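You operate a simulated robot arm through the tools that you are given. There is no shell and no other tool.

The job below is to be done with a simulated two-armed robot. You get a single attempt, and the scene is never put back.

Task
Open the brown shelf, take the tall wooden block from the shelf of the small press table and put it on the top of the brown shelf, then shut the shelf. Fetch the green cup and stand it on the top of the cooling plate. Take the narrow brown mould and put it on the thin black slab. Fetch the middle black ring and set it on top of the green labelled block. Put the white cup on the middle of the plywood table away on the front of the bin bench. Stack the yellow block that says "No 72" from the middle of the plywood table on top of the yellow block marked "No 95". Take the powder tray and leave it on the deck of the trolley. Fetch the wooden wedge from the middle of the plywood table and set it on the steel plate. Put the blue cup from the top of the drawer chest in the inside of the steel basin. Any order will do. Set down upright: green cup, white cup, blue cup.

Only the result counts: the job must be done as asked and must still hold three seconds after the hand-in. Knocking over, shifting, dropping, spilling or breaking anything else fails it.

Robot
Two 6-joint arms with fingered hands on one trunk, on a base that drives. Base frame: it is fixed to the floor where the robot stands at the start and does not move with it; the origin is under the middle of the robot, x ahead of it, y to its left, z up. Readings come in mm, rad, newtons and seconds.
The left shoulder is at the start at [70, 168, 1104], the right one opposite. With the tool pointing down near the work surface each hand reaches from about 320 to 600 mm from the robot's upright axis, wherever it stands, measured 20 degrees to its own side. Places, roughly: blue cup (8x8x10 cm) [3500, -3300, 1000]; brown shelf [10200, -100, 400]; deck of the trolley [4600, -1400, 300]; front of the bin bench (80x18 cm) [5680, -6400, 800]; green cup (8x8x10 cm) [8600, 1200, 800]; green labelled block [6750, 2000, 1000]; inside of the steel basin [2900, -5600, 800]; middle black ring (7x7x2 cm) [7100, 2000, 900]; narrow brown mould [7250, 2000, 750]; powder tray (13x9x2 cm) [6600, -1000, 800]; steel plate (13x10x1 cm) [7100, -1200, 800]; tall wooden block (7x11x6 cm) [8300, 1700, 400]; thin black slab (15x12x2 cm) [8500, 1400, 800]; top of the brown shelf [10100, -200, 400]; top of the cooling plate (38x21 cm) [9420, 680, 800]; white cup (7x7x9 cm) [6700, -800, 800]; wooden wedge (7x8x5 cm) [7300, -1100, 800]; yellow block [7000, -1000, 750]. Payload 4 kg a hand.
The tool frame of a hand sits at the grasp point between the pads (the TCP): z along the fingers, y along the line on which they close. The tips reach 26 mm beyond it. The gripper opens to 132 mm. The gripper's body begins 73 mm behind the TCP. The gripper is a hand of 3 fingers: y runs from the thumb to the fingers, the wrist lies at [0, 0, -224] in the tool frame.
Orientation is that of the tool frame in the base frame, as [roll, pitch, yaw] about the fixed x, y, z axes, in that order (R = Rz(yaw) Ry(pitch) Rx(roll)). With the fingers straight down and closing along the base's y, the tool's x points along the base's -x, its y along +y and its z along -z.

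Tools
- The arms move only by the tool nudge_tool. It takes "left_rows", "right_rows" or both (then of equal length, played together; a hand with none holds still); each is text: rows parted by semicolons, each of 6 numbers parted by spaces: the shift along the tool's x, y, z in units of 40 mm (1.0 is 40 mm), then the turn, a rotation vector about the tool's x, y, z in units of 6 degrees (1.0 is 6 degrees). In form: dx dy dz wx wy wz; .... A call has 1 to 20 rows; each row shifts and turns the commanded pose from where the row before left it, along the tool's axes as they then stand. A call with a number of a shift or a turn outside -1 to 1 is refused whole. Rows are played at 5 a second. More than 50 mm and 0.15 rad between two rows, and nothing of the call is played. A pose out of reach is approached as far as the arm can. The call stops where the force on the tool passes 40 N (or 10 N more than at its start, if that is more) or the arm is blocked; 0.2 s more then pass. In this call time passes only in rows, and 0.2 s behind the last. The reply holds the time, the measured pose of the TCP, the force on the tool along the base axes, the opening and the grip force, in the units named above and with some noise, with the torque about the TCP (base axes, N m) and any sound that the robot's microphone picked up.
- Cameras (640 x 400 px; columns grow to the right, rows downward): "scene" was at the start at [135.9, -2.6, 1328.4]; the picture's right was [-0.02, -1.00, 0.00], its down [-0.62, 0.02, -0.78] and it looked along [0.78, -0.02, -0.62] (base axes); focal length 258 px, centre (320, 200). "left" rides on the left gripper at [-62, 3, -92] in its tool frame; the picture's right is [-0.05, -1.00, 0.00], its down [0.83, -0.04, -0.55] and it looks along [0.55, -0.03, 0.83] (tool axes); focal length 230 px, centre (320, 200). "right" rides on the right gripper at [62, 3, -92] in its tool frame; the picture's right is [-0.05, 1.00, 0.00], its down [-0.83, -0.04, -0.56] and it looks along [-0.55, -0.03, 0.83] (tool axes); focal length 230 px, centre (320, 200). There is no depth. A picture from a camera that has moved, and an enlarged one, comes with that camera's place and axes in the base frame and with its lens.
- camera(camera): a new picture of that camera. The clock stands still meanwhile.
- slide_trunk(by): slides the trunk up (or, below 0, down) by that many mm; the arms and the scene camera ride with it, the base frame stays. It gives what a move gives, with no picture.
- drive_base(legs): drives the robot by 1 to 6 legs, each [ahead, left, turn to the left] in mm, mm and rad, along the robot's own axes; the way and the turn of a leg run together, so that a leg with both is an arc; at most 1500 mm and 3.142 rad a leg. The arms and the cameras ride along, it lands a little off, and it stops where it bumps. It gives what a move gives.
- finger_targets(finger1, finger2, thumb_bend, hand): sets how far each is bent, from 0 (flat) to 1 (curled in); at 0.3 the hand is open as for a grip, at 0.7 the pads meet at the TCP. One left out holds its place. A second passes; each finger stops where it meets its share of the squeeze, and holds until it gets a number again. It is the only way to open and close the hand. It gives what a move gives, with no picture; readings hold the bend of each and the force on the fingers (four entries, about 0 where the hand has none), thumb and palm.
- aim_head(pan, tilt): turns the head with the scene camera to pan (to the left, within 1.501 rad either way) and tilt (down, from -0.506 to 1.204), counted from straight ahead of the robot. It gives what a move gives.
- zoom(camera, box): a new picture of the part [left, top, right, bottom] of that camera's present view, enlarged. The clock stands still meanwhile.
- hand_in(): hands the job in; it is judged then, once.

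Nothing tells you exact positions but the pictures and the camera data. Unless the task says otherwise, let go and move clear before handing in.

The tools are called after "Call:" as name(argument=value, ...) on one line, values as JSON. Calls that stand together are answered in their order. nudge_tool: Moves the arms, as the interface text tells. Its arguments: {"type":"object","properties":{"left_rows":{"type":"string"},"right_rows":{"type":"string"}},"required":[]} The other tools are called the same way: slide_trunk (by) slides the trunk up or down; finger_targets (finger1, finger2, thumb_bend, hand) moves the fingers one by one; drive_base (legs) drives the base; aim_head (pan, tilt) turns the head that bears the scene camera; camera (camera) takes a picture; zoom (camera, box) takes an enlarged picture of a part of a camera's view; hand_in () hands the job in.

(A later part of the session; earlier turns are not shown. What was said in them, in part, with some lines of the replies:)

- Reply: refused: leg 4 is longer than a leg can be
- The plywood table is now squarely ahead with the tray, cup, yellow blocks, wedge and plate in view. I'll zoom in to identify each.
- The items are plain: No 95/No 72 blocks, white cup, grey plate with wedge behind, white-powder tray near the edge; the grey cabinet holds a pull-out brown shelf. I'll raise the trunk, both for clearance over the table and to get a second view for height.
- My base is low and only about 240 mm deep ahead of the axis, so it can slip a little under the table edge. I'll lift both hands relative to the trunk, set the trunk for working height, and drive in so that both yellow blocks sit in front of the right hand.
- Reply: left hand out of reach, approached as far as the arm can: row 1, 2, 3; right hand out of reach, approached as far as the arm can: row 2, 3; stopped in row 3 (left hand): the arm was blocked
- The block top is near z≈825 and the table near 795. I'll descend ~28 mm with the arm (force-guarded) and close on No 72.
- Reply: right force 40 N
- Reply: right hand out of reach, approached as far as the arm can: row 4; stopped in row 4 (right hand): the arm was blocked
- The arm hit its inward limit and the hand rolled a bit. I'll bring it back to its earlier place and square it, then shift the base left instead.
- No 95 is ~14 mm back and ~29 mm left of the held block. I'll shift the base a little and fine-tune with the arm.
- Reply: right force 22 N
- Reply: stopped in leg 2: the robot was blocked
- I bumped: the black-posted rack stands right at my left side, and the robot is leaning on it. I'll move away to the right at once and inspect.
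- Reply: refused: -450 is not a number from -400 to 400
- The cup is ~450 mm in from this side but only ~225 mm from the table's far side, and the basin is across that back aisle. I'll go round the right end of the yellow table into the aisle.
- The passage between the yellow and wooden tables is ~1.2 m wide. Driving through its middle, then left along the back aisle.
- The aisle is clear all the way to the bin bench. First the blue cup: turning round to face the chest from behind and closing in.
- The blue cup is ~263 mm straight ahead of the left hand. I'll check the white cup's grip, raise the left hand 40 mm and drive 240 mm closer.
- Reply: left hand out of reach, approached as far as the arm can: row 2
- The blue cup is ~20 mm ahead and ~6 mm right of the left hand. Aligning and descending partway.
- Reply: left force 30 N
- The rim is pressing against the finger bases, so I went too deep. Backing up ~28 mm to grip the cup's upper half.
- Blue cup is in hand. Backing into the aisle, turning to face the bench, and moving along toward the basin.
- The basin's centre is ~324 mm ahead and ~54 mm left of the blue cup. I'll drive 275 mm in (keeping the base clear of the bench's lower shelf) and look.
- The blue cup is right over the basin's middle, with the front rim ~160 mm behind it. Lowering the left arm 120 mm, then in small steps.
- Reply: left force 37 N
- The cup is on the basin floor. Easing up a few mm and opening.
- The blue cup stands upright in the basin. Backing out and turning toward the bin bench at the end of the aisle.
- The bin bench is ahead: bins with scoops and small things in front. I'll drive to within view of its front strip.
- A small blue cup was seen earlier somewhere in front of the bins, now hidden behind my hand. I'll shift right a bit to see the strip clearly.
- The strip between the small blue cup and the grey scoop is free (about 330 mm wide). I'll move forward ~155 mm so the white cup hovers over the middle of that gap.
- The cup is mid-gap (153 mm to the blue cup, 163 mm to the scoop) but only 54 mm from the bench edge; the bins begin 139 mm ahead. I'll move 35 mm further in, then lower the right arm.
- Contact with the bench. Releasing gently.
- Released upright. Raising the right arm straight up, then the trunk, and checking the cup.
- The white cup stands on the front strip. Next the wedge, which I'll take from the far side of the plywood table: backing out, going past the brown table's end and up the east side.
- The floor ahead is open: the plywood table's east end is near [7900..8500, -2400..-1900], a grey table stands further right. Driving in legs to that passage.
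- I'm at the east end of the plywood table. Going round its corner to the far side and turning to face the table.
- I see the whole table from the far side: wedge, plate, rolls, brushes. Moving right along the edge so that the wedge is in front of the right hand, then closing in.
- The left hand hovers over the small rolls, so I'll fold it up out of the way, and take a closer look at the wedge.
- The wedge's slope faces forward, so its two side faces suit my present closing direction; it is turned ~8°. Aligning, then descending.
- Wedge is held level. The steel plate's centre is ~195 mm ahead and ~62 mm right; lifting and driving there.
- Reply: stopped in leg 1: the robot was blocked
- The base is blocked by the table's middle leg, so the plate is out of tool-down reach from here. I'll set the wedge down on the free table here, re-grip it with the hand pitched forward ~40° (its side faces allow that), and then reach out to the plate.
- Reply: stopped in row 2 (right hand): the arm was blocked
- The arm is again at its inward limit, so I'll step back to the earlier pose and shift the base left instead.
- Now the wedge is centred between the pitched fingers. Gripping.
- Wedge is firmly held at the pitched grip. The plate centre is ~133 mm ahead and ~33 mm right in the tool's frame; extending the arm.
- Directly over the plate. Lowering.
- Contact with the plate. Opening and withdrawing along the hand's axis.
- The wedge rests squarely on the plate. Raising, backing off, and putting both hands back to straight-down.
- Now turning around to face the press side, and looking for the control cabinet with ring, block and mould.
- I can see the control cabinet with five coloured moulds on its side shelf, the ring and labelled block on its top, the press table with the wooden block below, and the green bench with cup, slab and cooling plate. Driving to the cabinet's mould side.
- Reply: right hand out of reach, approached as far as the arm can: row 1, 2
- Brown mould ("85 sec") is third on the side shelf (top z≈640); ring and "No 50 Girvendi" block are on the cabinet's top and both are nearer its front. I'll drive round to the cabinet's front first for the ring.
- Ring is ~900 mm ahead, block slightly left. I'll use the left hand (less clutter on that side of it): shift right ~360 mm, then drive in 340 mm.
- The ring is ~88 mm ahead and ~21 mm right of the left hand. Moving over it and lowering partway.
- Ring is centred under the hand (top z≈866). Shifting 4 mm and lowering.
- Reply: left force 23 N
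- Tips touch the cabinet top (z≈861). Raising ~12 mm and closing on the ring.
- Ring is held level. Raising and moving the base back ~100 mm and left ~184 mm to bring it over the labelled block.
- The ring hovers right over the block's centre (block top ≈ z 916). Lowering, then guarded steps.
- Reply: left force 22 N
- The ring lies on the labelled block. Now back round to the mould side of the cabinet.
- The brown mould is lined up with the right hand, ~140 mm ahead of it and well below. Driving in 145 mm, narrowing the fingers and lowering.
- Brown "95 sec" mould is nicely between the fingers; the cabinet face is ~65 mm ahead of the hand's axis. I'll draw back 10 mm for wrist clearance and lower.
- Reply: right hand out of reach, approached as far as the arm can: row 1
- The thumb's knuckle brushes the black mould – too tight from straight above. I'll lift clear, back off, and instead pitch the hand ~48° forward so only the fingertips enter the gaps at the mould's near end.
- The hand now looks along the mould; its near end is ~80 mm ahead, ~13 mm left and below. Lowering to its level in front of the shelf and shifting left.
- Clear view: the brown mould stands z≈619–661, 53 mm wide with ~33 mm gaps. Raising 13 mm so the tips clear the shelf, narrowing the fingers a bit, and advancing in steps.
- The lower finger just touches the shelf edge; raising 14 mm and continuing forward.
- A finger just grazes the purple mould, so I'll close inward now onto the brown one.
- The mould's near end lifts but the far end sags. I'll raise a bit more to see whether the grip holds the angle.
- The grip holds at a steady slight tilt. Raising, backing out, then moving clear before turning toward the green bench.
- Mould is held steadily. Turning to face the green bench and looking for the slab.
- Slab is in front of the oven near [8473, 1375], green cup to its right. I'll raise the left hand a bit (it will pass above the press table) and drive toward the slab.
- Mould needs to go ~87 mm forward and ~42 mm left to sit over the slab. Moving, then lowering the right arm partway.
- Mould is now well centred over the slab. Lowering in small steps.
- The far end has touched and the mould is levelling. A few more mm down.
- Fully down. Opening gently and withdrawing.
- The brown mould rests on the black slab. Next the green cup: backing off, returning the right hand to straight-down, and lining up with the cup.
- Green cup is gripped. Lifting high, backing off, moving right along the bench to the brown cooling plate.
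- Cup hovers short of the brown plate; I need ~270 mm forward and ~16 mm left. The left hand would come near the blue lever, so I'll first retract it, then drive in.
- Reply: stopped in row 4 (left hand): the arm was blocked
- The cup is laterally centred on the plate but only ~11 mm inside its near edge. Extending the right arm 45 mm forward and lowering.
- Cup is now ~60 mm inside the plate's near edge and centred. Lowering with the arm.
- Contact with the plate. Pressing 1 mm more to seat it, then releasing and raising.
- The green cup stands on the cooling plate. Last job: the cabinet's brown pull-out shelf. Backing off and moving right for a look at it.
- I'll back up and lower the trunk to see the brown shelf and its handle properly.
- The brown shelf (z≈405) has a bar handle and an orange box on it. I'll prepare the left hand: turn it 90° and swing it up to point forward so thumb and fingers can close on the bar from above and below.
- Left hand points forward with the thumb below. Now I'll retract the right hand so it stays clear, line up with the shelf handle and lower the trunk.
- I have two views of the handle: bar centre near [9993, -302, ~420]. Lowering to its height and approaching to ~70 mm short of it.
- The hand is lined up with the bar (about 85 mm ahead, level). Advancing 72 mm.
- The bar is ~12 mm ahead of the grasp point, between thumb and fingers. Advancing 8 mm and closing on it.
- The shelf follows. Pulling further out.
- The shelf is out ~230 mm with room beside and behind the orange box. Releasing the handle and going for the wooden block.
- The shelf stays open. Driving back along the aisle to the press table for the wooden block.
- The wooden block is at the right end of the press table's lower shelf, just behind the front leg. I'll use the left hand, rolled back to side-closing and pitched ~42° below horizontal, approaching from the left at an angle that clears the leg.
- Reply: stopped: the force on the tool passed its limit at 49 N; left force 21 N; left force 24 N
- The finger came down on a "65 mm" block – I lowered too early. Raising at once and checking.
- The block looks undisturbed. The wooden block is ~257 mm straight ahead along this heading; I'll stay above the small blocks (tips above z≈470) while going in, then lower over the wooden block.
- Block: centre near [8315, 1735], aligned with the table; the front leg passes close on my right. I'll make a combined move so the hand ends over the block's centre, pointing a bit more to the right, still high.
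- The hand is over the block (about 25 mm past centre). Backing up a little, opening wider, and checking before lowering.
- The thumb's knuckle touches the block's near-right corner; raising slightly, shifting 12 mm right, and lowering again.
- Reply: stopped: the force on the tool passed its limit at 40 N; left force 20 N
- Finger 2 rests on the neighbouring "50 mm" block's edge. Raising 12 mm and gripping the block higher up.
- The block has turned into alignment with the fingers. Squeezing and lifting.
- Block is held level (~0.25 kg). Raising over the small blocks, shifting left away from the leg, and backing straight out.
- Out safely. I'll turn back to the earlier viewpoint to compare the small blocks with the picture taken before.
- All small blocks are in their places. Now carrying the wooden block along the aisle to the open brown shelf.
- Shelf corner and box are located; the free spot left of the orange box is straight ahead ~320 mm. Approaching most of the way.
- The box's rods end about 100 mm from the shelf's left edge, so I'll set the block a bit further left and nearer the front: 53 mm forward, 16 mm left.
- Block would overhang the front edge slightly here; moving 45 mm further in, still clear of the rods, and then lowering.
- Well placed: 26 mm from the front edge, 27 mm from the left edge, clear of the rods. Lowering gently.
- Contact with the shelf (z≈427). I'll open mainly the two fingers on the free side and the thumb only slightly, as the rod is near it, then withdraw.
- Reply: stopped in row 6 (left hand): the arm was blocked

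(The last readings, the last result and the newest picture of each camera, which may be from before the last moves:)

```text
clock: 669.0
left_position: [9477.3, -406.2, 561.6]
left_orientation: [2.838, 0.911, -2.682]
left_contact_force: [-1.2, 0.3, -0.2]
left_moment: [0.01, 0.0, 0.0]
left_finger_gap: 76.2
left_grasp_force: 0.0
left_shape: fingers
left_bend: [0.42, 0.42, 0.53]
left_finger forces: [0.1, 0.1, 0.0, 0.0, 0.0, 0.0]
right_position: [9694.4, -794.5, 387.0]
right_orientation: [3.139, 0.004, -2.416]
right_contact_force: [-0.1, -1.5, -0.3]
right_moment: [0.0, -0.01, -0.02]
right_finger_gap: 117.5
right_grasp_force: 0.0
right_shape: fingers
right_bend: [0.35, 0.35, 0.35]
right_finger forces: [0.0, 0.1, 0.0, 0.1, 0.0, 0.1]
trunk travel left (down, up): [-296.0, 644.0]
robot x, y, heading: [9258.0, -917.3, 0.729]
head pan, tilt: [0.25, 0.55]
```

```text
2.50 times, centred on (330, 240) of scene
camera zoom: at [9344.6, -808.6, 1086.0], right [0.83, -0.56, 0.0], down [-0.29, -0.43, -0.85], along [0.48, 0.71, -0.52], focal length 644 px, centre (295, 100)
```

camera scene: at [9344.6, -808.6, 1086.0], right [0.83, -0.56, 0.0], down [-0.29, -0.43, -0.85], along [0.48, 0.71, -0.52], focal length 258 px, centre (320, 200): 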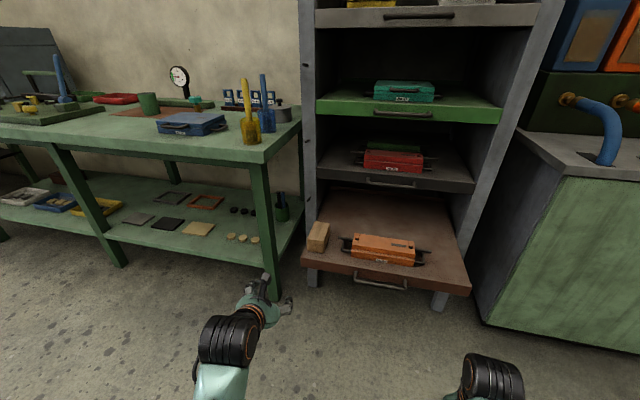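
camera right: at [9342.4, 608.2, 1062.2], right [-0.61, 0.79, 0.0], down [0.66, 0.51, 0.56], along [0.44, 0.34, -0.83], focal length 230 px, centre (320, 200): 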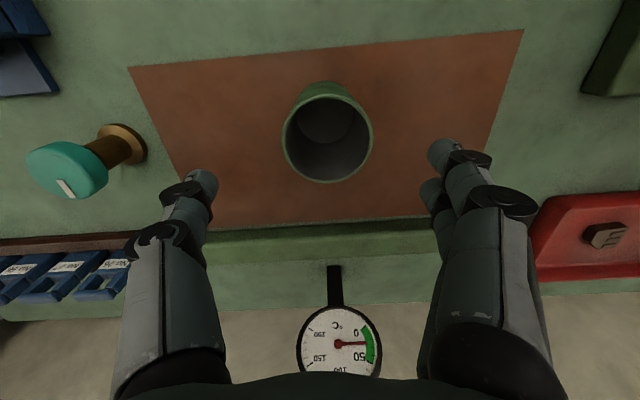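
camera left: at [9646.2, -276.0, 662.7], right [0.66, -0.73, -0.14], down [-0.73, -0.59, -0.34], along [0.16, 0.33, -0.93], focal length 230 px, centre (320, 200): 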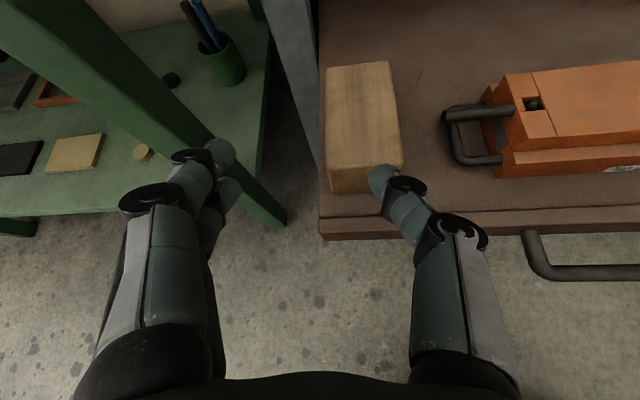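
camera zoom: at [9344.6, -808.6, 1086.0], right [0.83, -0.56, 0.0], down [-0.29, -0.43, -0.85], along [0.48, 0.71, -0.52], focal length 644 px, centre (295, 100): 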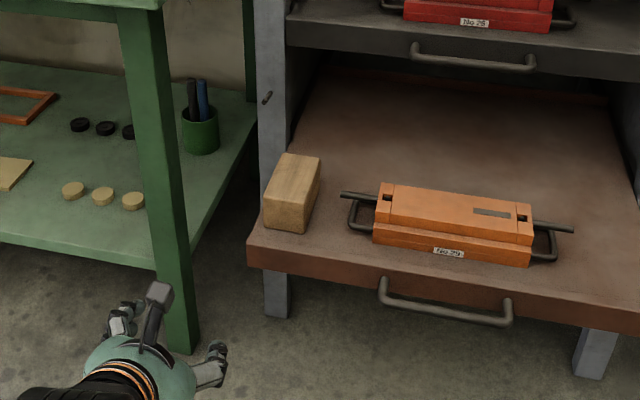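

The block stands safely on the pulled-out shelf. Now I'll straighten the left hand to point forward again to push the shelf shut.

Call:
nudge_tool(left_rows="0 0 0 0.45 0.23 -0.73; 0 0 0 0.45 0.23 -0.73; -0.585 0 -0.03 0 -1 0; -0.585 0 -0.03 0 -1 0; -0.585 0 -0.03 0 -1 0; -0.585 0 -0.03 0 -1 0; -0.585 0 -0.03 0 -1 0; -0.585 0 -0.03 0 -1 0")

Call:
finger_targets(hand="left", finger1=0.75, finger2=0.75, thumb_bend=0.75)

Call:
camera(camera="scene")

Call:
camera(camera="left")

```text
clock: 670.8
left_position: [9515.2, -374.0, 689.5]
left_orientation: [3.007, 1.517, -2.553]
left_contact_force: [0.6, -0.2, 0.2]
left_moment: [0.01, 0.04, 0.0]
left_finger_gap: 76.3
left_grasp_force: 0.0
left_shape: fingers
left_bend: [0.42, 0.42, 0.53]
left_finger forces: [0.0, 0.0, 0.0, 0.0, 0.0, 0.0]
right_position: [9693.4, -793.5, 387.2]
right_orientation: [3.14, 0.003, -2.416]
right_contact_force: [0.7, -0.2, 0.4]
right_moment: [0.02, 0.01, -0.02]
right_finger_gap: 117.8
right_grasp_force: 0.2
right_shape: fingers
right_bend: [0.35, 0.35, 0.35]
right_finger forces: [0.1, 0.0, 0.0, 0.0, 0.0, 0.0]
trunk travel left (down, up): [-296.0, 644.0]
robot x, y, heading: [9259.1, -917.8, 0.73]
head pan, tilt: [0.25, 0.55]
```

```text
clock: 671.8
left_position: [9515.0, -373.7, 687.4]
left_orientation: [3.014, 1.515, -2.546]
left_contact_force: [0.9, -0.4, -0.3]
left_moment: [0.0, 0.01, -0.01]
left_finger_gap: 0.1
left_grasp_force: 0.2
left_shape: fingers
left_bend: [0.73, 0.73, 0.75]
left_finger forces: [0.1, 0.0, 0.0, 0.1, 0.0, 0.0]
right_position: [9692.8, -793.9, 387.0]
right_orientation: [3.14, 0.004, -2.417]
right_contact_force: [-0.9, -0.4, -0.9]
right_moment: [-0.01, -0.02, -0.02]
right_finger_gap: 117.8
right_grasp_force: 0.1
right_shape: fingers
right_bend: [0.35, 0.35, 0.35]
right_finger forces: [0.1, 0.1, 0.0, 0.0, 0.1, 0.1]
trunk travel left (down, up): [-296.0, 644.0]
robot x, y, heading: [9256.7, -915.2, 0.726]
head pan, tilt: [0.25, 0.55]
```

```text
taken
camera scene: at [9344.9, -808.3, 1085.9], right [0.83, -0.56, 0.0], down [-0.29, -0.43, -0.85], along [0.48, 0.71, -0.52], focal length 258 px, centre (320, 200)
```

scene: 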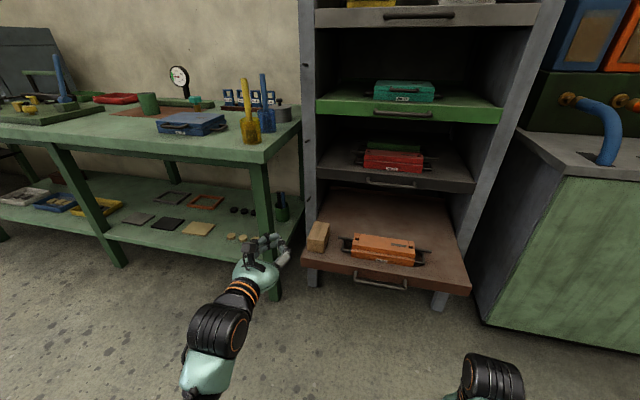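

```text
taken
camera left: at [9445.9, -431.1, 754.8], right [0.66, -0.75, 0.04], down [-0.43, -0.43, -0.8], along [0.62, 0.51, -0.6], focal length 230 px, centre (320, 200)
```

left: 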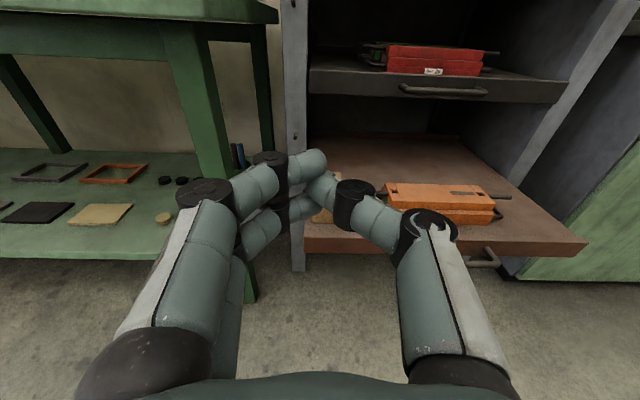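

I'll re-grip the handle as before (thumb below, fingers above) and push the shelf in with it.

Call:
nudge_tool(left_rows="0 0 0 0 0 1; 0 0 0 0 0 1; 0 0 0 0 0 1; 0 0 0 0 0 1; 0 0 0 0 0 1; 0 0 0 0 0 1; 0 0 0 0 0 1; 0 0 0 0 0 1; 0 0 0 0 0 1; 0 0 0 0 0 1; 0 0 0 0 0 1; 0 0 0 0 0 1; 0 0 0 0 0 1; 0 0 0 0 0 1; 0 0 0 0 0 1")

Call:
finger_targets(hand="left", finger1=0.42, finger2=0.42, thumb_bend=0.42)

Call:
drive_base(legs=[[0, -262, 0]])

Call:
slide_trunk(by=-262)

Call:
camera(camera="left")

Call:
camera(camera="scene")

```text
clock: 675.0
left_position: [9517.3, -373.3, 689.6]
left_orientation: [1.626, -0.009, 2.294]
left_contact_force: [0.5, 0.1, 0.0]
left_moment: [-0.01, -0.01, -0.01]
left_finger_gap: 0.0
left_grasp_force: 0.1
left_shape: fingers
left_bend: [0.73, 0.73, 0.75]
left_finger forces: [0.0, 0.0, 0.1, 0.0, 0.1, 0.0]
right_position: [9692.7, -794.4, 386.8]
right_orientation: [3.141, 0.003, -2.418]
right_contact_force: [0.6, -0.1, 1.0]
right_moment: [-0.04, 0.0, 0.02]
right_finger_gap: 117.6
right_grasp_force: 0.1
right_shape: fingers
right_bend: [0.35, 0.35, 0.35]
right_finger forces: [0.0, 0.1, 0.1, 0.1, 0.0, 0.0]
trunk travel left (down, up): [-296.0, 644.0]
robot x, y, heading: [9255.8, -915.2, 0.728]
head pan, tilt: [0.25, 0.55]
```

```text
clock: 676.0
left_position: [9514.8, -374.5, 688.6]
left_orientation: [1.627, -0.008, 2.295]
left_contact_force: [0.2, -1.3, 0.4]
left_moment: [0.0, 0.02, 0.0]
left_finger_gap: 94.5
left_grasp_force: 0.1
left_shape: fingers
left_bend: [0.42, 0.42, 0.42]
left_finger forces: [0.0, 0.0, 0.0, 0.0, 0.1, 0.0]
right_position: [9694.6, -794.0, 387.4]
right_orientation: [3.139, 0.004, -2.417]
right_contact_force: [-0.2, -0.3, -0.4]
right_moment: [0.01, 0.0, 0.01]
right_finger_gap: 117.6
right_grasp_force: 0.1
right_shape: fingers
right_bend: [0.35, 0.35, 0.35]
right_finger forces: [0.1, 0.0, 0.1, 0.0, 0.0, 0.1]
trunk travel left (down, up): [-296.0, 644.0]
robot x, y, heading: [9257.7, -916.2, 0.728]
head pan, tilt: [0.25, 0.55]
```

```text
clock: 677.9
left_position: [9690.5, -568.8, 689.6]
left_orientation: [1.627, -0.007, 2.295]
left_contact_force: [-0.1, 0.8, -0.3]
left_moment: [-0.02, -0.01, -0.02]
left_finger_gap: 94.3
left_grasp_force: 0.0
left_shape: fingers
left_bend: [0.42, 0.42, 0.42]
left_finger forces: [0.0, 0.0, 0.0, 0.0, 0.0, 0.0]
right_position: [9868.9, -990.5, 387.6]
right_orientation: [3.138, 0.005, -2.416]
right_contact_force: [-0.6, -0.2, -0.1]
right_moment: [0.0, -0.03, 0.01]
right_finger_gap: 117.6
right_grasp_force: 0.0
right_shape: fingers
right_bend: [0.35, 0.35, 0.35]
right_finger forces: [0.0, 0.0, 0.0, 0.1, 0.0, 0.0]
trunk travel left (down, up): [-296.0, 644.0]
robot x, y, heading: [9432.8, -1109.9, 0.728]
head pan, tilt: [0.25, 0.55]
```

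```text
clock: 680.7
left_position: [9689.1, -570.5, 459.6]
left_orientation: [1.62, -0.007, 2.295]
left_contact_force: [-1.0, 0.0, 0.2]
left_moment: [-0.02, 0.01, 0.0]
left_finger_gap: 94.4
left_grasp_force: 0.0
left_shape: fingers
left_bend: [0.42, 0.42, 0.42]
left_finger forces: [0.0, 0.1, 0.0, 0.1, 0.0, 0.1]
right_position: [9869.5, -990.5, 156.5]
right_orientation: [3.14, 0.012, -2.417]
right_contact_force: [0.7, 0.4, 0.0]
right_moment: [0.0, -0.02, -0.01]
right_finger_gap: 117.8
right_grasp_force: 0.0
right_shape: fingers
right_bend: [0.35, 0.35, 0.35]
right_finger forces: [0.1, 0.1, 0.0, 0.0, 0.0, 0.1]
trunk travel left (down, up): [-63.0, 877.0]
robot x, y, heading: [9431.7, -1111.0, 0.728]
head pan, tilt: [0.25, 0.55]
stopped: the arm was blocked; the commanded pose is now the measured one
```

```text
taken
camera left: at [9660.4, -678.7, 467.5], right [-0.01, -0.07, -1.0], down [-0.97, 0.25, -0.01], along [0.25, 0.97, -0.07], focal length 230 px, centre (320, 200)
```

left: 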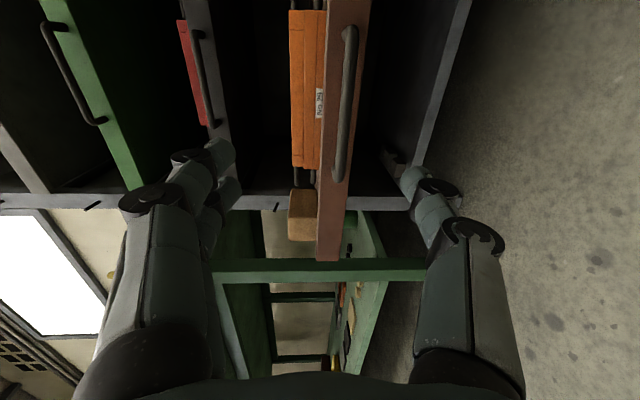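

```text
taken
camera scene: at [9517.5, -1007.4, 854.2], right [0.83, -0.56, 0.0], down [-0.29, -0.43, -0.86], along [0.48, 0.71, -0.52], focal length 258 px, centre (320, 200)
```

scene: 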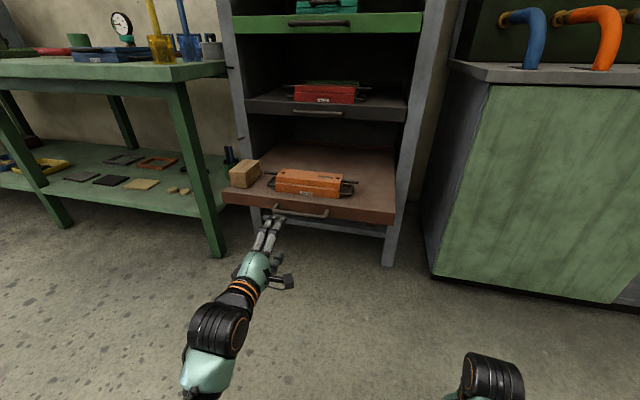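

The trunk is near its floor; I'll lower the left arm itself by ~38 mm and level it.

Call:
slide_trunk(by=15)

Call:
nudge_tool(left_rows="0 -0.6 0 -0.3 0 0; 0 -0.7 0 -0.3 0 0")

Call:
camera(camera="left")

```text
clock: 681.4
left_position: [9690.3, -569.6, 472.2]
left_orientation: [1.621, -0.008, 2.294]
left_contact_force: [0.4, 0.5, -0.4]
left_moment: [0.03, 0.0, -0.01]
left_finger_gap: 94.4
left_grasp_force: 0.0
left_shape: fingers
left_bend: [0.42, 0.42, 0.42]
left_finger forces: [0.0, 0.0, 0.0, 0.0, 0.0, 0.0]
right_position: [9871.6, -988.6, 168.9]
right_orientation: [3.137, 0.01, -2.417]
right_contact_force: [0.2, -0.3, -0.4]
right_moment: [-0.04, -0.05, -0.02]
right_finger_gap: 117.8
right_grasp_force: 0.1
right_shape: fingers
right_bend: [0.35, 0.35, 0.35]
right_finger forces: [0.1, 0.1, 0.1, 0.0, 0.0, 0.0]
trunk travel left (down, up): [-78.0, 862.0]
robot x, y, heading: [9436.1, -1113.9, 0.728]
head pan, tilt: [0.25, 0.55]
```

```text
clock: 682.0
left_position: [9688.7, -570.3, 421.7]
left_orientation: [1.556, -0.007, 2.295]
left_contact_force: [-0.2, -0.1, 0.5]
left_moment: [0.01, 0.03, 0.0]
left_finger_gap: 94.1
left_grasp_force: 0.2
left_shape: fingers
left_bend: [0.42, 0.42, 0.42]
left_finger forces: [0.0, 0.0, 0.0, 0.0, 0.1, 0.1]
right_position: [9870.6, -988.2, 170.1]
right_orientation: [3.138, 0.008, -2.417]
right_contact_force: [0.6, -0.1, -0.4]
right_moment: [0.04, -0.02, 0.01]
right_finger_gap: 117.9
right_grasp_force: 0.1
right_shape: fingers
right_bend: [0.35, 0.35, 0.35]
right_finger forces: [0.1, 0.1, 0.0, 0.1, 0.0, 0.0]
trunk travel left (down, up): [-78.0, 862.0]
robot x, y, heading: [9436.8, -1111.8, 0.727]
head pan, tilt: [0.25, 0.55]
```

```text
taken
camera left: at [9658.7, -678.9, 423.6], right [0.04, -0.02, -1.0], down [-0.97, 0.26, -0.05], along [0.26, 0.97, -0.01], focal length 230 px, centre (320, 200)
```

left: 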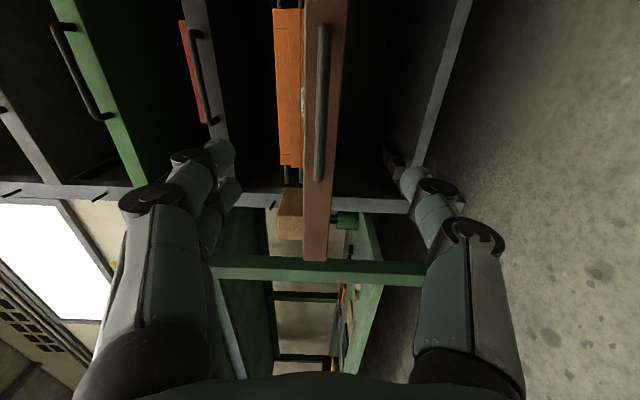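

Lined up; the bar is ~155 mm ahead. Advancing and gripping.

Call:
drive_base(legs=[[143, 0, 0]])

Call:
camera(camera="left")

```text
clock: 683.3
left_position: [9793.0, -478.0, 423.1]
left_orientation: [1.559, -0.007, 2.296]
left_contact_force: [-0.7, 0.2, 0.4]
left_moment: [0.04, 0.01, 0.0]
left_finger_gap: 94.4
left_grasp_force: 0.1
left_shape: fingers
left_bend: [0.42, 0.42, 0.42]
left_finger forces: [0.0, 0.1, 0.0, 0.0, 0.0, 0.0]
right_position: [9976.4, -895.1, 169.9]
right_orientation: [3.139, 0.009, -2.417]
right_contact_force: [-0.2, 0.0, -0.1]
right_moment: [0.01, -0.01, 0.0]
right_finger_gap: 117.5
right_grasp_force: 0.1
right_shape: fingers
right_bend: [0.35, 0.35, 0.35]
right_finger forces: [0.1, 0.1, 0.0, 0.0, 0.1, 0.1]
trunk travel left (down, up): [-78.0, 862.0]
robot x, y, heading: [9536.9, -1017.5, 0.729]
head pan, tilt: [0.25, 0.55]
```

```text
taken
camera left: at [9763.8, -585.2, 423.6], right [0.04, -0.02, -1.0], down [-0.97, 0.26, -0.04], along [0.26, 0.97, -0.01], focal length 230 px, centre (320, 200)
```

left: 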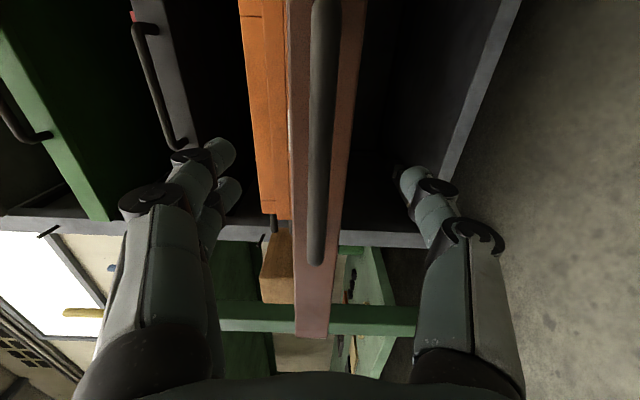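

Call:
nudge_tool(left_rows="0 0 0.25 0 0 0; 0 0 0.22 0 0 0")

Call:
finger_targets(hand="left", finger1=0.78, finger2=0.78, thumb_bend=0.78)

Call:
camera(camera="left")

```text
clock: 683.9
left_position: [9806.7, -462.9, 422.8]
left_orientation: [1.559, -0.008, 2.294]
left_contact_force: [0.1, -0.2, -0.3]
left_moment: [-0.03, 0.0, -0.01]
left_finger_gap: 94.6
left_grasp_force: 0.1
left_shape: fingers
left_bend: [0.42, 0.42, 0.42]
left_finger forces: [0.0, 0.1, 0.1, 0.1, 0.0, 0.0]
right_position: [9976.5, -894.5, 169.9]
right_orientation: [3.139, 0.008, -2.417]
right_contact_force: [-0.3, 0.1, 0.1]
right_moment: [0.0, -0.01, 0.01]
right_finger_gap: 117.9
right_grasp_force: 0.1
right_shape: fingers
right_bend: [0.35, 0.35, 0.35]
right_finger forces: [0.0, 0.1, 0.1, 0.0, 0.1, 0.0]
trunk travel left (down, up): [-78.0, 862.0]
robot x, y, heading: [9537.1, -1018.8, 0.731]
head pan, tilt: [0.25, 0.55]
```

```text
clock: 684.9
left_position: [9807.2, -465.0, 422.9]
left_orientation: [1.558, -0.008, 2.295]
left_contact_force: [2.1, 2.0, 2.6]
left_moment: [-0.01, -0.03, 0.03]
left_finger_gap: 12.2
left_grasp_force: 17.4
left_shape: fingers
left_bend: [0.72, 0.72, 0.69]
left_finger forces: [9.8, 9.7, 0.1, 0.0, 15.9, 0.0]
right_position: [9974.5, -894.7, 169.8]
right_orientation: [3.139, 0.009, -2.416]
right_contact_force: [-0.4, 0.0, 0.3]
right_moment: [0.0, 0.0, -0.01]
right_finger_gap: 117.5
right_grasp_force: 0.1
right_shape: fingers
right_bend: [0.35, 0.35, 0.35]
right_finger forces: [0.0, 0.1, 0.0, 0.1, 0.1, 0.1]
trunk travel left (down, up): [-78.0, 862.0]
robot x, y, heading: [9535.3, -1020.0, 0.723]
head pan, tilt: [0.25, 0.55]
```

```text
taken
camera left: at [9777.4, -572.4, 423.9], right [0.04, -0.02, -1.0], down [-0.97, 0.26, -0.04], along [0.26, 0.97, -0.01], focal length 230 px, centre (320, 200)
```

left: 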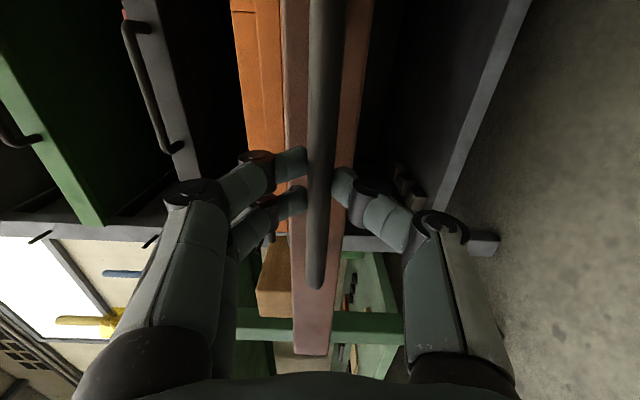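

Handle gripped. It must go in ~232 mm to its original place; pushing in stages.

Call:
drive_base(legs=[[110, 0, 0]])

Call:
zoom(camera="scene", box=[180, 100, 400, 260])

Call:
drive_base(legs=[[100, 0, 0]])

Call:
zoom(camera="scene", box=[180, 100, 400, 260])

```text
clock: 686.1
left_position: [9887.9, -393.9, 422.8]
left_orientation: [1.559, -0.009, 2.292]
left_contact_force: [-0.5, 0.3, 0.4]
left_moment: [0.01, 0.0, 0.02]
left_finger_gap: 0.3
left_grasp_force: 0.1
left_shape: fingers
left_bend: [0.75, 0.75, 0.75]
left_finger forces: [0.1, 0.0, 0.0, 0.1, 0.0, 0.0]
right_position: [10056.1, -825.2, 170.3]
right_orientation: [3.14, 0.009, -2.419]
right_contact_force: [-0.2, -0.2, 0.9]
right_moment: [-0.03, -0.01, 0.01]
right_finger_gap: 117.7
right_grasp_force: 0.0
right_shape: fingers
right_bend: [0.35, 0.35, 0.35]
right_finger forces: [0.1, 0.0, 0.0, 0.0, 0.0, 0.0]
trunk travel left (down, up): [-78.0, 862.0]
robot x, y, heading: [9619.2, -946.0, 0.725]
head pan, tilt: [0.25, 0.55]
```

```text
2.50 times, centred on (290, 180) of scene
camera zoom: at [9705.7, -840.0, 867.1], right [0.83, -0.56, 0.0], down [-0.29, -0.43, -0.85], along [0.48, 0.71, -0.52], focal length 644 px, centre (395, 250)
```

zoom: 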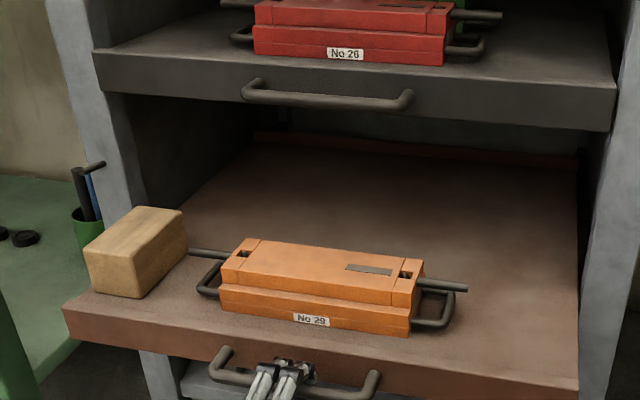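

```text
clock: 687.2
left_position: [9962.2, -327.0, 422.2]
left_orientation: [1.558, -0.007, 2.293]
left_contact_force: [-0.2, -0.7, -1.0]
left_moment: [0.03, 0.01, 0.02]
left_finger_gap: 0.0
left_grasp_force: 0.1
left_shape: fingers
left_bend: [0.75, 0.75, 0.75]
left_finger forces: [0.0, 0.0, 0.0, 0.1, 0.0, 0.1]
right_position: [10130.8, -757.7, 170.0]
right_orientation: [3.141, 0.009, -2.42]
right_contact_force: [-0.9, -0.1, 0.1]
right_moment: [0.01, 0.01, 0.01]
right_finger_gap: 117.6
right_grasp_force: 0.1
right_shape: fingers
right_bend: [0.35, 0.35, 0.35]
right_finger forces: [0.0, 0.1, 0.0, 0.1, 0.1, 0.0]
trunk travel left (down, up): [-78.0, 862.0]
robot x, y, heading: [9692.3, -878.3, 0.722]
head pan, tilt: [0.25, 0.55]
```

```text
2.50 times, centred on (290, 180) of scene
camera zoom: at [9780.3, -773.7, 867.1], right [0.83, -0.56, 0.0], down [-0.29, -0.43, -0.85], along [0.48, 0.71, -0.52], focal length 644 px, centre (395, 250)
```

zoom: 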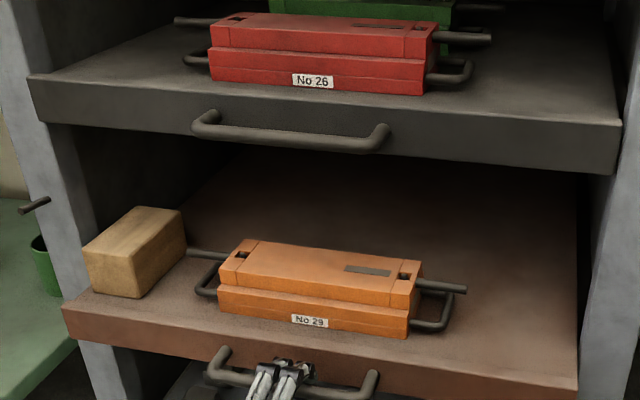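

The grip slid but the fingertips push the front face; the shelf is nearly home. Pushing on in small steps.

Call:
drive_base(legs=[[18, 0, 0]])

Call:
drive_base(legs=[[12, 0, 0]])

Call:
camera(camera="scene")

Call:
camera(camera="left")

```text
clock: 688.0
left_position: [9976.0, -314.9, 422.0]
left_orientation: [1.558, -0.008, 2.292]
left_contact_force: [-0.2, 0.1, -0.1]
left_moment: [-0.03, 0.0, 0.01]
left_finger_gap: 0.1
left_grasp_force: 0.0
left_shape: fingers
left_bend: [0.75, 0.75, 0.75]
left_finger forces: [0.0, 0.0, 0.0, 0.0, 0.0, 0.1]
right_position: [10144.7, -746.8, 170.2]
right_orientation: [3.14, 0.009, -2.418]
right_contact_force: [0.1, -0.1, 0.1]
right_moment: [0.03, -0.02, -0.01]
right_finger_gap: 117.6
right_grasp_force: 0.1
right_shape: fingers
right_bend: [0.35, 0.35, 0.35]
right_finger forces: [0.0, 0.1, 0.0, 0.0, 0.0, 0.0]
trunk travel left (down, up): [-78.0, 862.0]
robot x, y, heading: [9705.3, -867.9, 0.732]
head pan, tilt: [0.25, 0.55]
```

```text
clock: 688.7
left_position: [9985.4, -308.2, 422.7]
left_orientation: [1.559, -0.007, 2.294]
left_contact_force: [0.2, -0.2, 0.2]
left_moment: [-0.02, 0.01, 0.02]
left_finger_gap: 0.2
left_grasp_force: 0.1
left_shape: fingers
left_bend: [0.75, 0.75, 0.75]
left_finger forces: [0.1, 0.0, 0.1, 0.0, 0.0, 0.0]
right_position: [10154.1, -738.0, 170.7]
right_orientation: [3.14, 0.01, -2.417]
right_contact_force: [0.1, 0.4, 0.5]
right_moment: [0.01, 0.02, 0.0]
right_finger_gap: 118.0
right_grasp_force: 0.1
right_shape: fingers
right_bend: [0.35, 0.35, 0.35]
right_finger forces: [0.0, 0.1, 0.0, 0.0, 0.1, 0.0]
trunk travel left (down, up): [-78.0, 862.0]
robot x, y, heading: [9715.2, -861.8, 0.725]
head pan, tilt: [0.25, 0.55]
```

```text
taken
camera scene: at [9802.8, -753.7, 867.1], right [0.83, -0.56, 0.0], down [-0.29, -0.43, -0.85], along [0.48, 0.71, -0.52], focal length 258 px, centre (320, 200)
```

scene: 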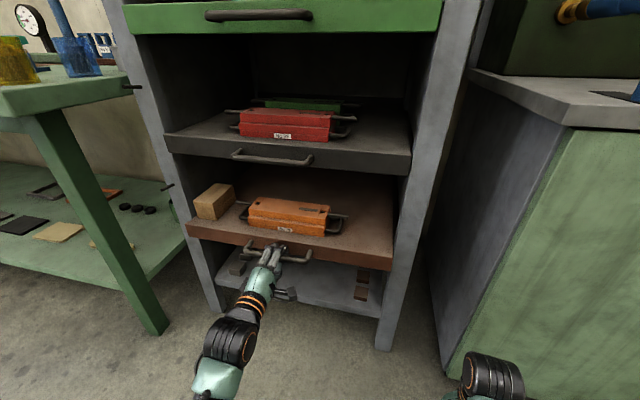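

```text
taken
camera left: at [9955.8, -415.0, 423.5], right [0.04, -0.03, -1.0], down [-0.97, 0.26, -0.04], along [0.26, 0.97, -0.01], focal length 230 px, centre (320, 200)
```

left: 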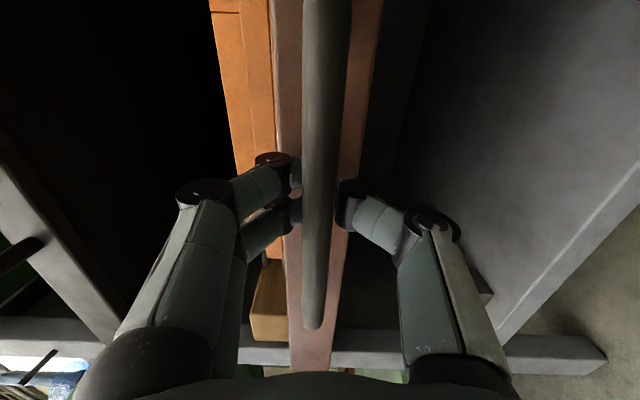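

About 18 mm still to go by the bar's position. Pushing further in small steps until it stops.

Call:
drive_base(legs=[[12, 0, 0]])

Call:
drive_base(legs=[[8, 0, 0]])

Call:
zoom(camera="scene", box=[140, 100, 440, 300])

Call:
camera(camera="left")

```text
clock: 689.5
left_position: [9994.1, -299.1, 422.3]
left_orientation: [1.558, -0.006, 2.294]
left_contact_force: [0.6, 0.1, 0.8]
left_moment: [-0.02, 0.03, -0.01]
left_finger_gap: 0.0
left_grasp_force: 0.1
left_shape: fingers
left_bend: [0.75, 0.75, 0.75]
left_finger forces: [0.0, 0.0, 0.0, 0.1, 0.0, 0.1]
right_position: [10163.0, -729.7, 171.0]
right_orientation: [3.139, 0.01, -2.417]
right_contact_force: [0.2, -0.5, -0.6]
right_moment: [0.03, -0.02, 0.0]
right_finger_gap: 117.8
right_grasp_force: 0.0
right_shape: fingers
right_bend: [0.35, 0.35, 0.35]
right_finger forces: [0.0, 0.1, 0.1, 0.1, 0.0, 0.0]
trunk travel left (down, up): [-78.0, 862.0]
robot x, y, heading: [9724.0, -855.2, 0.727]
head pan, tilt: [0.25, 0.55]
```

```text
clock: 690.2
left_position: [10000.9, -293.4, 420.4]
left_orientation: [1.559, -0.007, 2.293]
left_contact_force: [-0.7, 0.2, 0.2]
left_moment: [0.05, -0.01, -0.04]
left_finger_gap: 0.0
left_grasp_force: 0.1
left_shape: fingers
left_bend: [0.75, 0.75, 0.76]
left_finger forces: [0.1, 0.0, 0.0, 0.0, 0.0, 0.0]
right_position: [10169.0, -723.7, 170.0]
right_orientation: [3.139, 0.008, -2.419]
right_contact_force: [0.3, 1.5, -1.0]
right_moment: [0.0, 0.01, 0.03]
right_finger_gap: 117.6
right_grasp_force: 0.1
right_shape: fingers
right_bend: [0.35, 0.35, 0.35]
right_finger forces: [0.0, 0.0, 0.1, 0.1, 0.1, 0.0]
trunk travel left (down, up): [-78.0, 862.0]
robot x, y, heading: [9729.6, -846.2, 0.727]
head pan, tilt: [0.25, 0.55]
```

```text
2.00 times, centred on (290, 200) of scene
camera zoom: at [9818.0, -740.2, 867.1], right [0.83, -0.56, 0.0], down [-0.29, -0.43, -0.85], along [0.48, 0.71, -0.52], focal length 515 px, centre (380, 200)
```

zoom: 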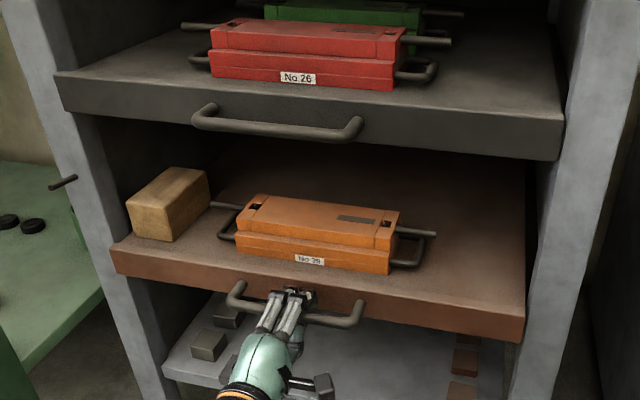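

```text
taken
camera left: at [9970.9, -401.4, 423.4], right [0.04, -0.03, -1.0], down [-0.97, 0.26, -0.04], along [0.26, 0.97, -0.01], focal length 230 px, centre (320, 200)
```

left: 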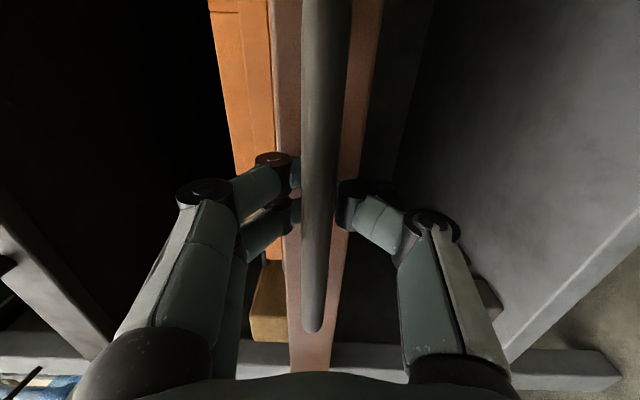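

By position it's about home; a last gentle push to feel the end stop.

Call:
nudge_tool(left_rows="0 0 0.1 0 0 0; 0 0 0.1 0 0 0")

Call:
nudge_tool(left_rows="0 0 0.1 0 0 0; 0 0 0.1 0 0 0")

Call:
camera(camera="left")

```text
clock: 690.8
left_position: [10005.6, -288.4, 421.1]
left_orientation: [1.561, -0.006, 2.294]
left_contact_force: [-7.5, -9.2, -2.4]
left_moment: [-0.04, 0.04, 0.01]
left_finger_gap: 0.0
left_grasp_force: 12.9
left_shape: fingers
left_bend: [0.75, 0.75, 0.77]
left_finger forces: [0.1, 0.1, 0.0, 0.0, 25.3, 0.0]
right_position: [10169.4, -724.4, 170.5]
right_orientation: [3.141, 0.011, -2.418]
right_contact_force: [0.3, 0.5, -0.6]
right_moment: [0.0, -0.03, 0.03]
right_finger_gap: 117.6
right_grasp_force: 0.0
right_shape: fingers
right_bend: [0.35, 0.35, 0.35]
right_finger forces: [0.1, 0.0, 0.0, 0.1, 0.1, 0.0]
trunk travel left (down, up): [-78.0, 862.0]
robot x, y, heading: [9729.9, -844.8, 0.725]
head pan, tilt: [0.25, 0.55]
```

```text
clock: 691.3
left_position: [10006.8, -289.0, 420.6]
left_orientation: [1.564, -0.005, 2.296]
left_contact_force: [-11.3, -16.2, 0.4]
left_moment: [0.01, 0.0, 0.01]
left_finger_gap: 0.1
left_grasp_force: 16.6
left_shape: fingers
left_bend: [0.75, 0.76, 0.78]
left_finger forces: [0.0, 0.0, 0.0, 0.0, 33.8, 0.1]
right_position: [10168.4, -724.1, 170.9]
right_orientation: [3.14, 0.012, -2.417]
right_contact_force: [0.4, -0.3, 0.3]
right_moment: [-0.04, 0.0, 0.02]
right_finger_gap: 117.9
right_grasp_force: 0.0
right_shape: fingers
right_bend: [0.35, 0.35, 0.35]
right_finger forces: [0.0, 0.1, 0.0, 0.0, 0.1, 0.0]
trunk travel left (down, up): [-78.0, 862.0]
robot x, y, heading: [9729.4, -852.0, 0.727]
head pan, tilt: [0.25, 0.55]
stopped in row 2 (left hand): the force on the tool passed its limit at 46 N (the readings are from after the stop); the commanded pose is now the measured one
```

```text
taken
camera left: at [9977.1, -395.8, 421.6], right [0.04, -0.03, -1.0], down [-0.97, 0.26, -0.04], along [0.26, 0.97, -0.02], focal length 230 px, centre (320, 200)
```

left: 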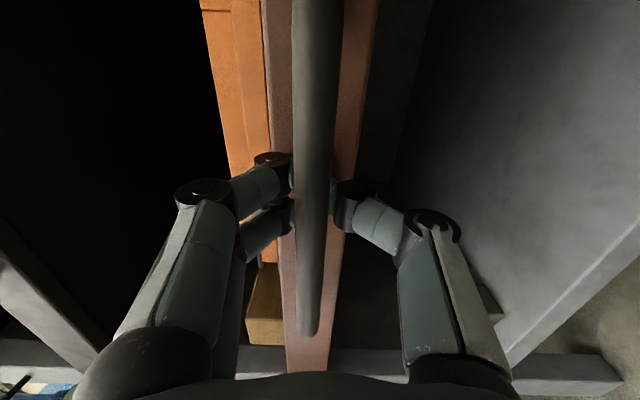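

The shelf is home against its stop. Easing off, opening the hand and backing away carefully so as not to drag it.

Call:
nudge_tool(left_rows="0 0 -0.1 0 0 0")

Call:
finger_targets(hand="left", finger1=0.36, finger2=0.36, thumb_bend=0.36)

Call:
camera(camera="left")

Call:
zoom(camera="scene", box=[140, 100, 440, 300])

```text
clock: 691.7
left_position: [10005.4, -289.7, 417.9]
left_orientation: [1.565, -0.005, 2.294]
left_contact_force: [-0.1, -0.6, 0.6]
left_moment: [0.01, 0.01, 0.0]
left_finger_gap: 0.0
left_grasp_force: 0.0
left_shape: fingers
left_bend: [0.75, 0.75, 0.76]
left_finger forces: [0.0, 0.0, 0.0, 0.0, 0.0, 0.0]
right_position: [10169.6, -725.4, 170.0]
right_orientation: [3.14, 0.011, -2.416]
right_contact_force: [-0.9, -0.9, 0.0]
right_moment: [-0.02, -0.02, 0.02]
right_finger_gap: 117.8
right_grasp_force: 0.1
right_shape: fingers
right_bend: [0.35, 0.35, 0.35]
right_finger forces: [0.0, 0.0, 0.0, 0.0, 0.0, 0.0]
trunk travel left (down, up): [-78.0, 862.0]
robot x, y, heading: [9733.6, -847.9, 0.732]
head pan, tilt: [0.25, 0.55]
```

```text
clock: 692.0
left_position: [10000.7, -290.9, 424.8]
left_orientation: [1.556, -0.005, 2.296]
left_contact_force: [-23.2, -20.8, 10.6]
left_moment: [-0.21, 0.32, 0.15]
left_finger_gap: 73.7
left_grasp_force: 15.9
left_shape: fingers
left_bend: [0.36, 0.36, 0.62]
left_finger forces: [0.0, 0.0, 0.0, 0.1, 31.5, 0.0]
right_position: [10168.7, -724.0, 172.4]
right_orientation: [3.14, 0.012, -2.416]
right_contact_force: [-1.3, -0.8, -0.8]
right_moment: [0.04, 0.0, 0.04]
right_finger_gap: 117.8
right_grasp_force: 0.1
right_shape: fingers
right_bend: [0.35, 0.35, 0.35]
right_finger forces: [0.0, 0.0, 0.0, 0.0, 0.1, 0.1]
trunk travel left (down, up): [-78.0, 862.0]
robot x, y, heading: [9725.9, -852.3, 0.731]
head pan, tilt: [0.25, 0.55]
stopped (left hand): the force on the tool passed its limit at 48 N (the readings are from after the stop); the commanded pose is now the measured one
```

```text
taken
camera left: at [9971.0, -399.6, 425.8], right [0.04, -0.02, -1.0], down [-0.97, 0.25, -0.05], along [0.25, 0.97, -0.01], focal length 230 px, centre (320, 200)
```

left: 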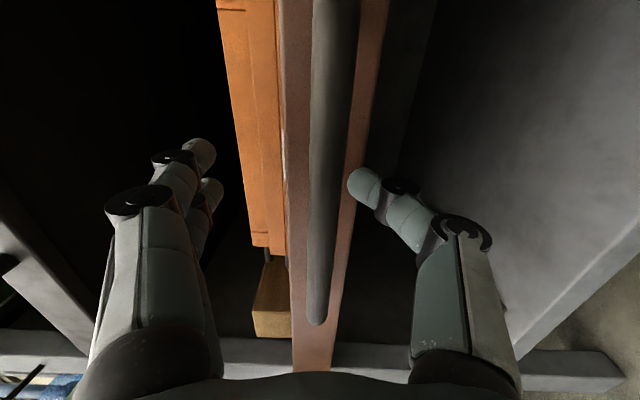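

```text
2.00 times, centred on (290, 200) of scene
camera zoom: at [9814.8, -743.3, 867.8], right [0.83, -0.56, 0.0], down [-0.29, -0.43, -0.85], along [0.48, 0.71, -0.52], focal length 515 px, centre (380, 200)
```

zoom: 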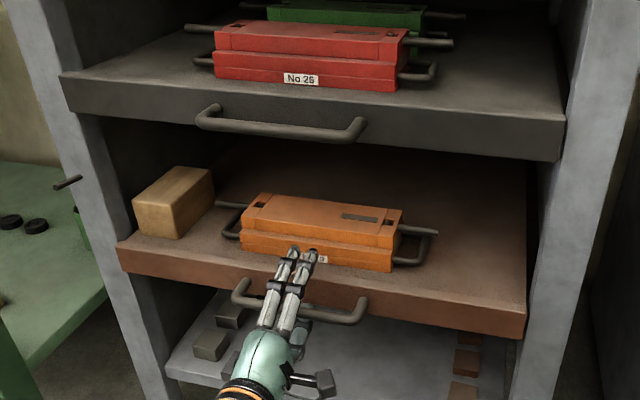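

The thumb tip is against the face; pulling the hand straight back to free it.

Call:
nudge_tool(left_rows="0 0 -0.3 0 0 0; 0 0 -0.4 0 0 0; 0 0 -0.4 0 0 0")

Call:
camera(camera="left")

```text
clock: 692.9
left_position: [9969.6, -320.0, 417.8]
left_orientation: [1.567, -0.004, 2.294]
left_contact_force: [-0.4, -0.7, 0.0]
left_moment: [-0.02, 0.01, -0.02]
left_finger_gap: 114.7
left_grasp_force: 0.1
left_shape: fingers
left_bend: [0.36, 0.36, 0.36]
left_finger forces: [0.0, 0.0, 0.0, 0.0, 0.0, 0.0]
right_position: [10169.2, -724.6, 170.4]
right_orientation: [3.14, 0.011, -2.417]
right_contact_force: [0.2, -0.2, -1.0]
right_moment: [0.01, 0.0, -0.02]
right_finger_gap: 117.5
right_grasp_force: 0.1
right_shape: fingers
right_bend: [0.35, 0.35, 0.35]
right_finger forces: [0.0, 0.1, 0.1, 0.0, 0.0, 0.1]
trunk travel left (down, up): [-78.0, 862.0]
robot x, y, heading: [9729.8, -847.4, 0.731]
head pan, tilt: [0.25, 0.55]
```

```text
taken
camera left: at [9940.7, -427.9, 421.3], right [0.03, -0.03, -1.0], down [-0.97, 0.25, -0.04], along [0.26, 0.97, -0.02], focal length 230 px, centre (320, 200)
```

left: 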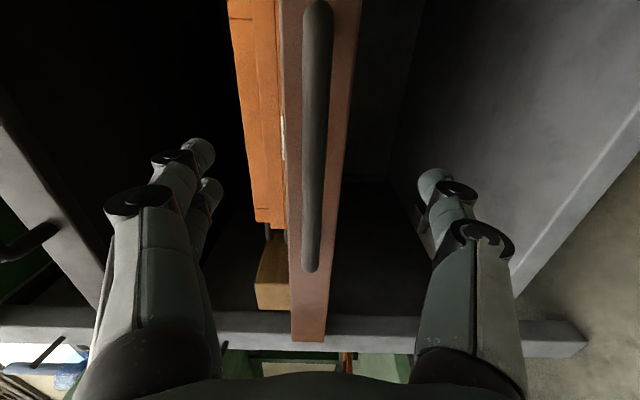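

Call:
drive_base(legs=[[-330, 0, 0]])

Call:
slide_trunk(by=100)

Call:
camera(camera="scene")

Call:
zoom(camera="scene", box=[210, 80, 430, 240])

```text
clock: 695.0
left_position: [9726.6, -537.9, 418.7]
left_orientation: [1.566, -0.005, 2.292]
left_contact_force: [0.6, 0.1, 0.6]
left_moment: [-0.03, -0.04, 0.0]
left_finger_gap: 114.7
left_grasp_force: 0.0
left_shape: fingers
left_bend: [0.36, 0.36, 0.36]
left_finger forces: [0.0, 0.0, 0.1, 0.0, 0.0, 0.1]
right_position: [9923.0, -943.8, 170.5]
right_orientation: [3.14, 0.011, -2.42]
right_contact_force: [0.2, -0.4, -0.4]
right_moment: [-0.04, 0.01, -0.04]
right_finger_gap: 117.6
right_grasp_force: 0.1
right_shape: fingers
right_bend: [0.35, 0.35, 0.35]
right_finger forces: [0.1, 0.0, 0.0, 0.0, 0.0, 0.0]
trunk travel left (down, up): [-78.0, 862.0]
robot x, y, heading: [9484.4, -1063.7, 0.721]
head pan, tilt: [0.25, 0.55]
```

```text
clock: 696.4
left_position: [9727.2, -538.9, 519.3]
left_orientation: [1.568, -0.004, 2.29]
left_contact_force: [0.7, -0.8, 1.2]
left_moment: [0.0, 0.0, 0.0]
left_finger_gap: 114.5
left_grasp_force: 0.1
left_shape: fingers
left_bend: [0.36, 0.36, 0.36]
left_finger forces: [0.0, 0.0, 0.1, 0.0, 0.0, 0.1]
right_position: [9923.7, -943.3, 270.6]
right_orientation: [3.14, 0.011, -2.418]
right_contact_force: [0.7, -0.2, 0.7]
right_moment: [0.04, 0.01, -0.02]
right_finger_gap: 117.7
right_grasp_force: 0.1
right_shape: fingers
right_bend: [0.35, 0.35, 0.35]
right_finger forces: [0.0, 0.1, 0.0, 0.0, 0.1, 0.0]
trunk travel left (down, up): [-178.0, 762.0]
robot x, y, heading: [9485.1, -1066.6, 0.72]
head pan, tilt: [0.25, 0.55]
```

```text
taken
camera scene: at [9572.7, -958.6, 967.0], right [0.83, -0.56, 0.0], down [-0.29, -0.43, -0.85], along [0.48, 0.71, -0.52], focal length 258 px, centre (320, 200)
```

scene: 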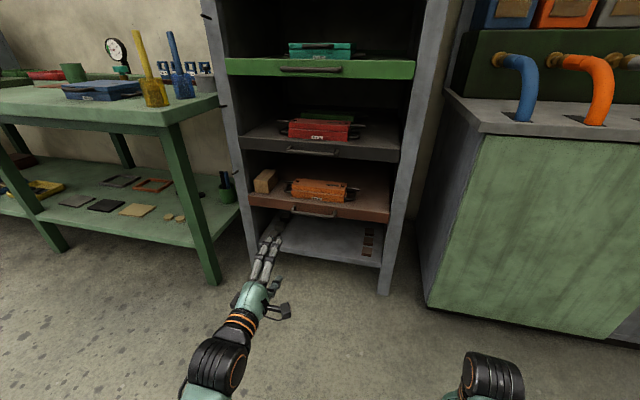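

```text
2.50 times, centred on (320, 160) of scene
camera zoom: at [9572.7, -958.6, 967.0], right [0.83, -0.56, 0.0], down [-0.29, -0.43, -0.85], along [0.48, 0.71, -0.52], focal length 644 px, centre (320, 300)
```

zoom: 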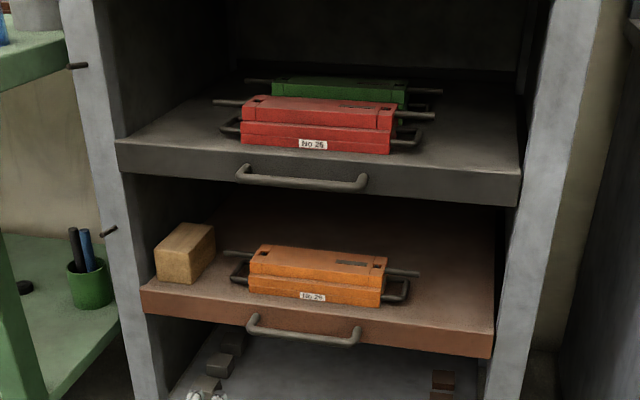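

The brown shelf is shut flush with the others, the wooden block and the orange box on it; all nine placements have been seen in place and both hands are empty and clear. Handing in.

Call:
hand_in()

```text
The job is handed in.
```

I finished all nine tasks and handed the job in. I checked each item in the pictures after letting go, and both hands were empty and clear at the end. The hand-in gave no verdict, so I don't know how it was judged.

| Item | Where it ended up |
|---|---|
| Tall wooden block | On the brown shelf, left of the orange box; shelf pushed back in to its stop |
| Green cup | Upright on the cooling plate, about 60 mm in from the near edge |
| Narrow brown mould ("95 sec") | On the thin black slab; it sticks out slightly at the ends |
| Black ring | On the green labelled block ("No 50") on the control cabinet |
| White cup | Upright on the front strip of the bin bench, between the small blue cup and the grey scoop |
| Yellow block "No 72" | On "No 95" |
| Powder tray | Level on the trolley deck |
| Wooden wedge | On the steel plate |
| Blue cup | Upright in the steel basin |

- **Choice of ring:** I took the only ring on the control cabinet as the "middle" one because it matched the given place and size. The bench's lower shelf also has a row of three small black discs, which I left alone.
- **Contacts along the way:** I brushed or bumped these things, and in the pictures afterwards I saw nothing fallen or clearly out of place. A shift of a few millimetres would not show.
    - The base leaned against the black-posted rack on the way to the trolley.
    - The hand grazed the black and purple moulds beside the brown one.
    - The fingers pressed on the "65 mm" and "50 mm" blocks next to the wooden block.
    - The base stopped against the plywood table's middle leg.
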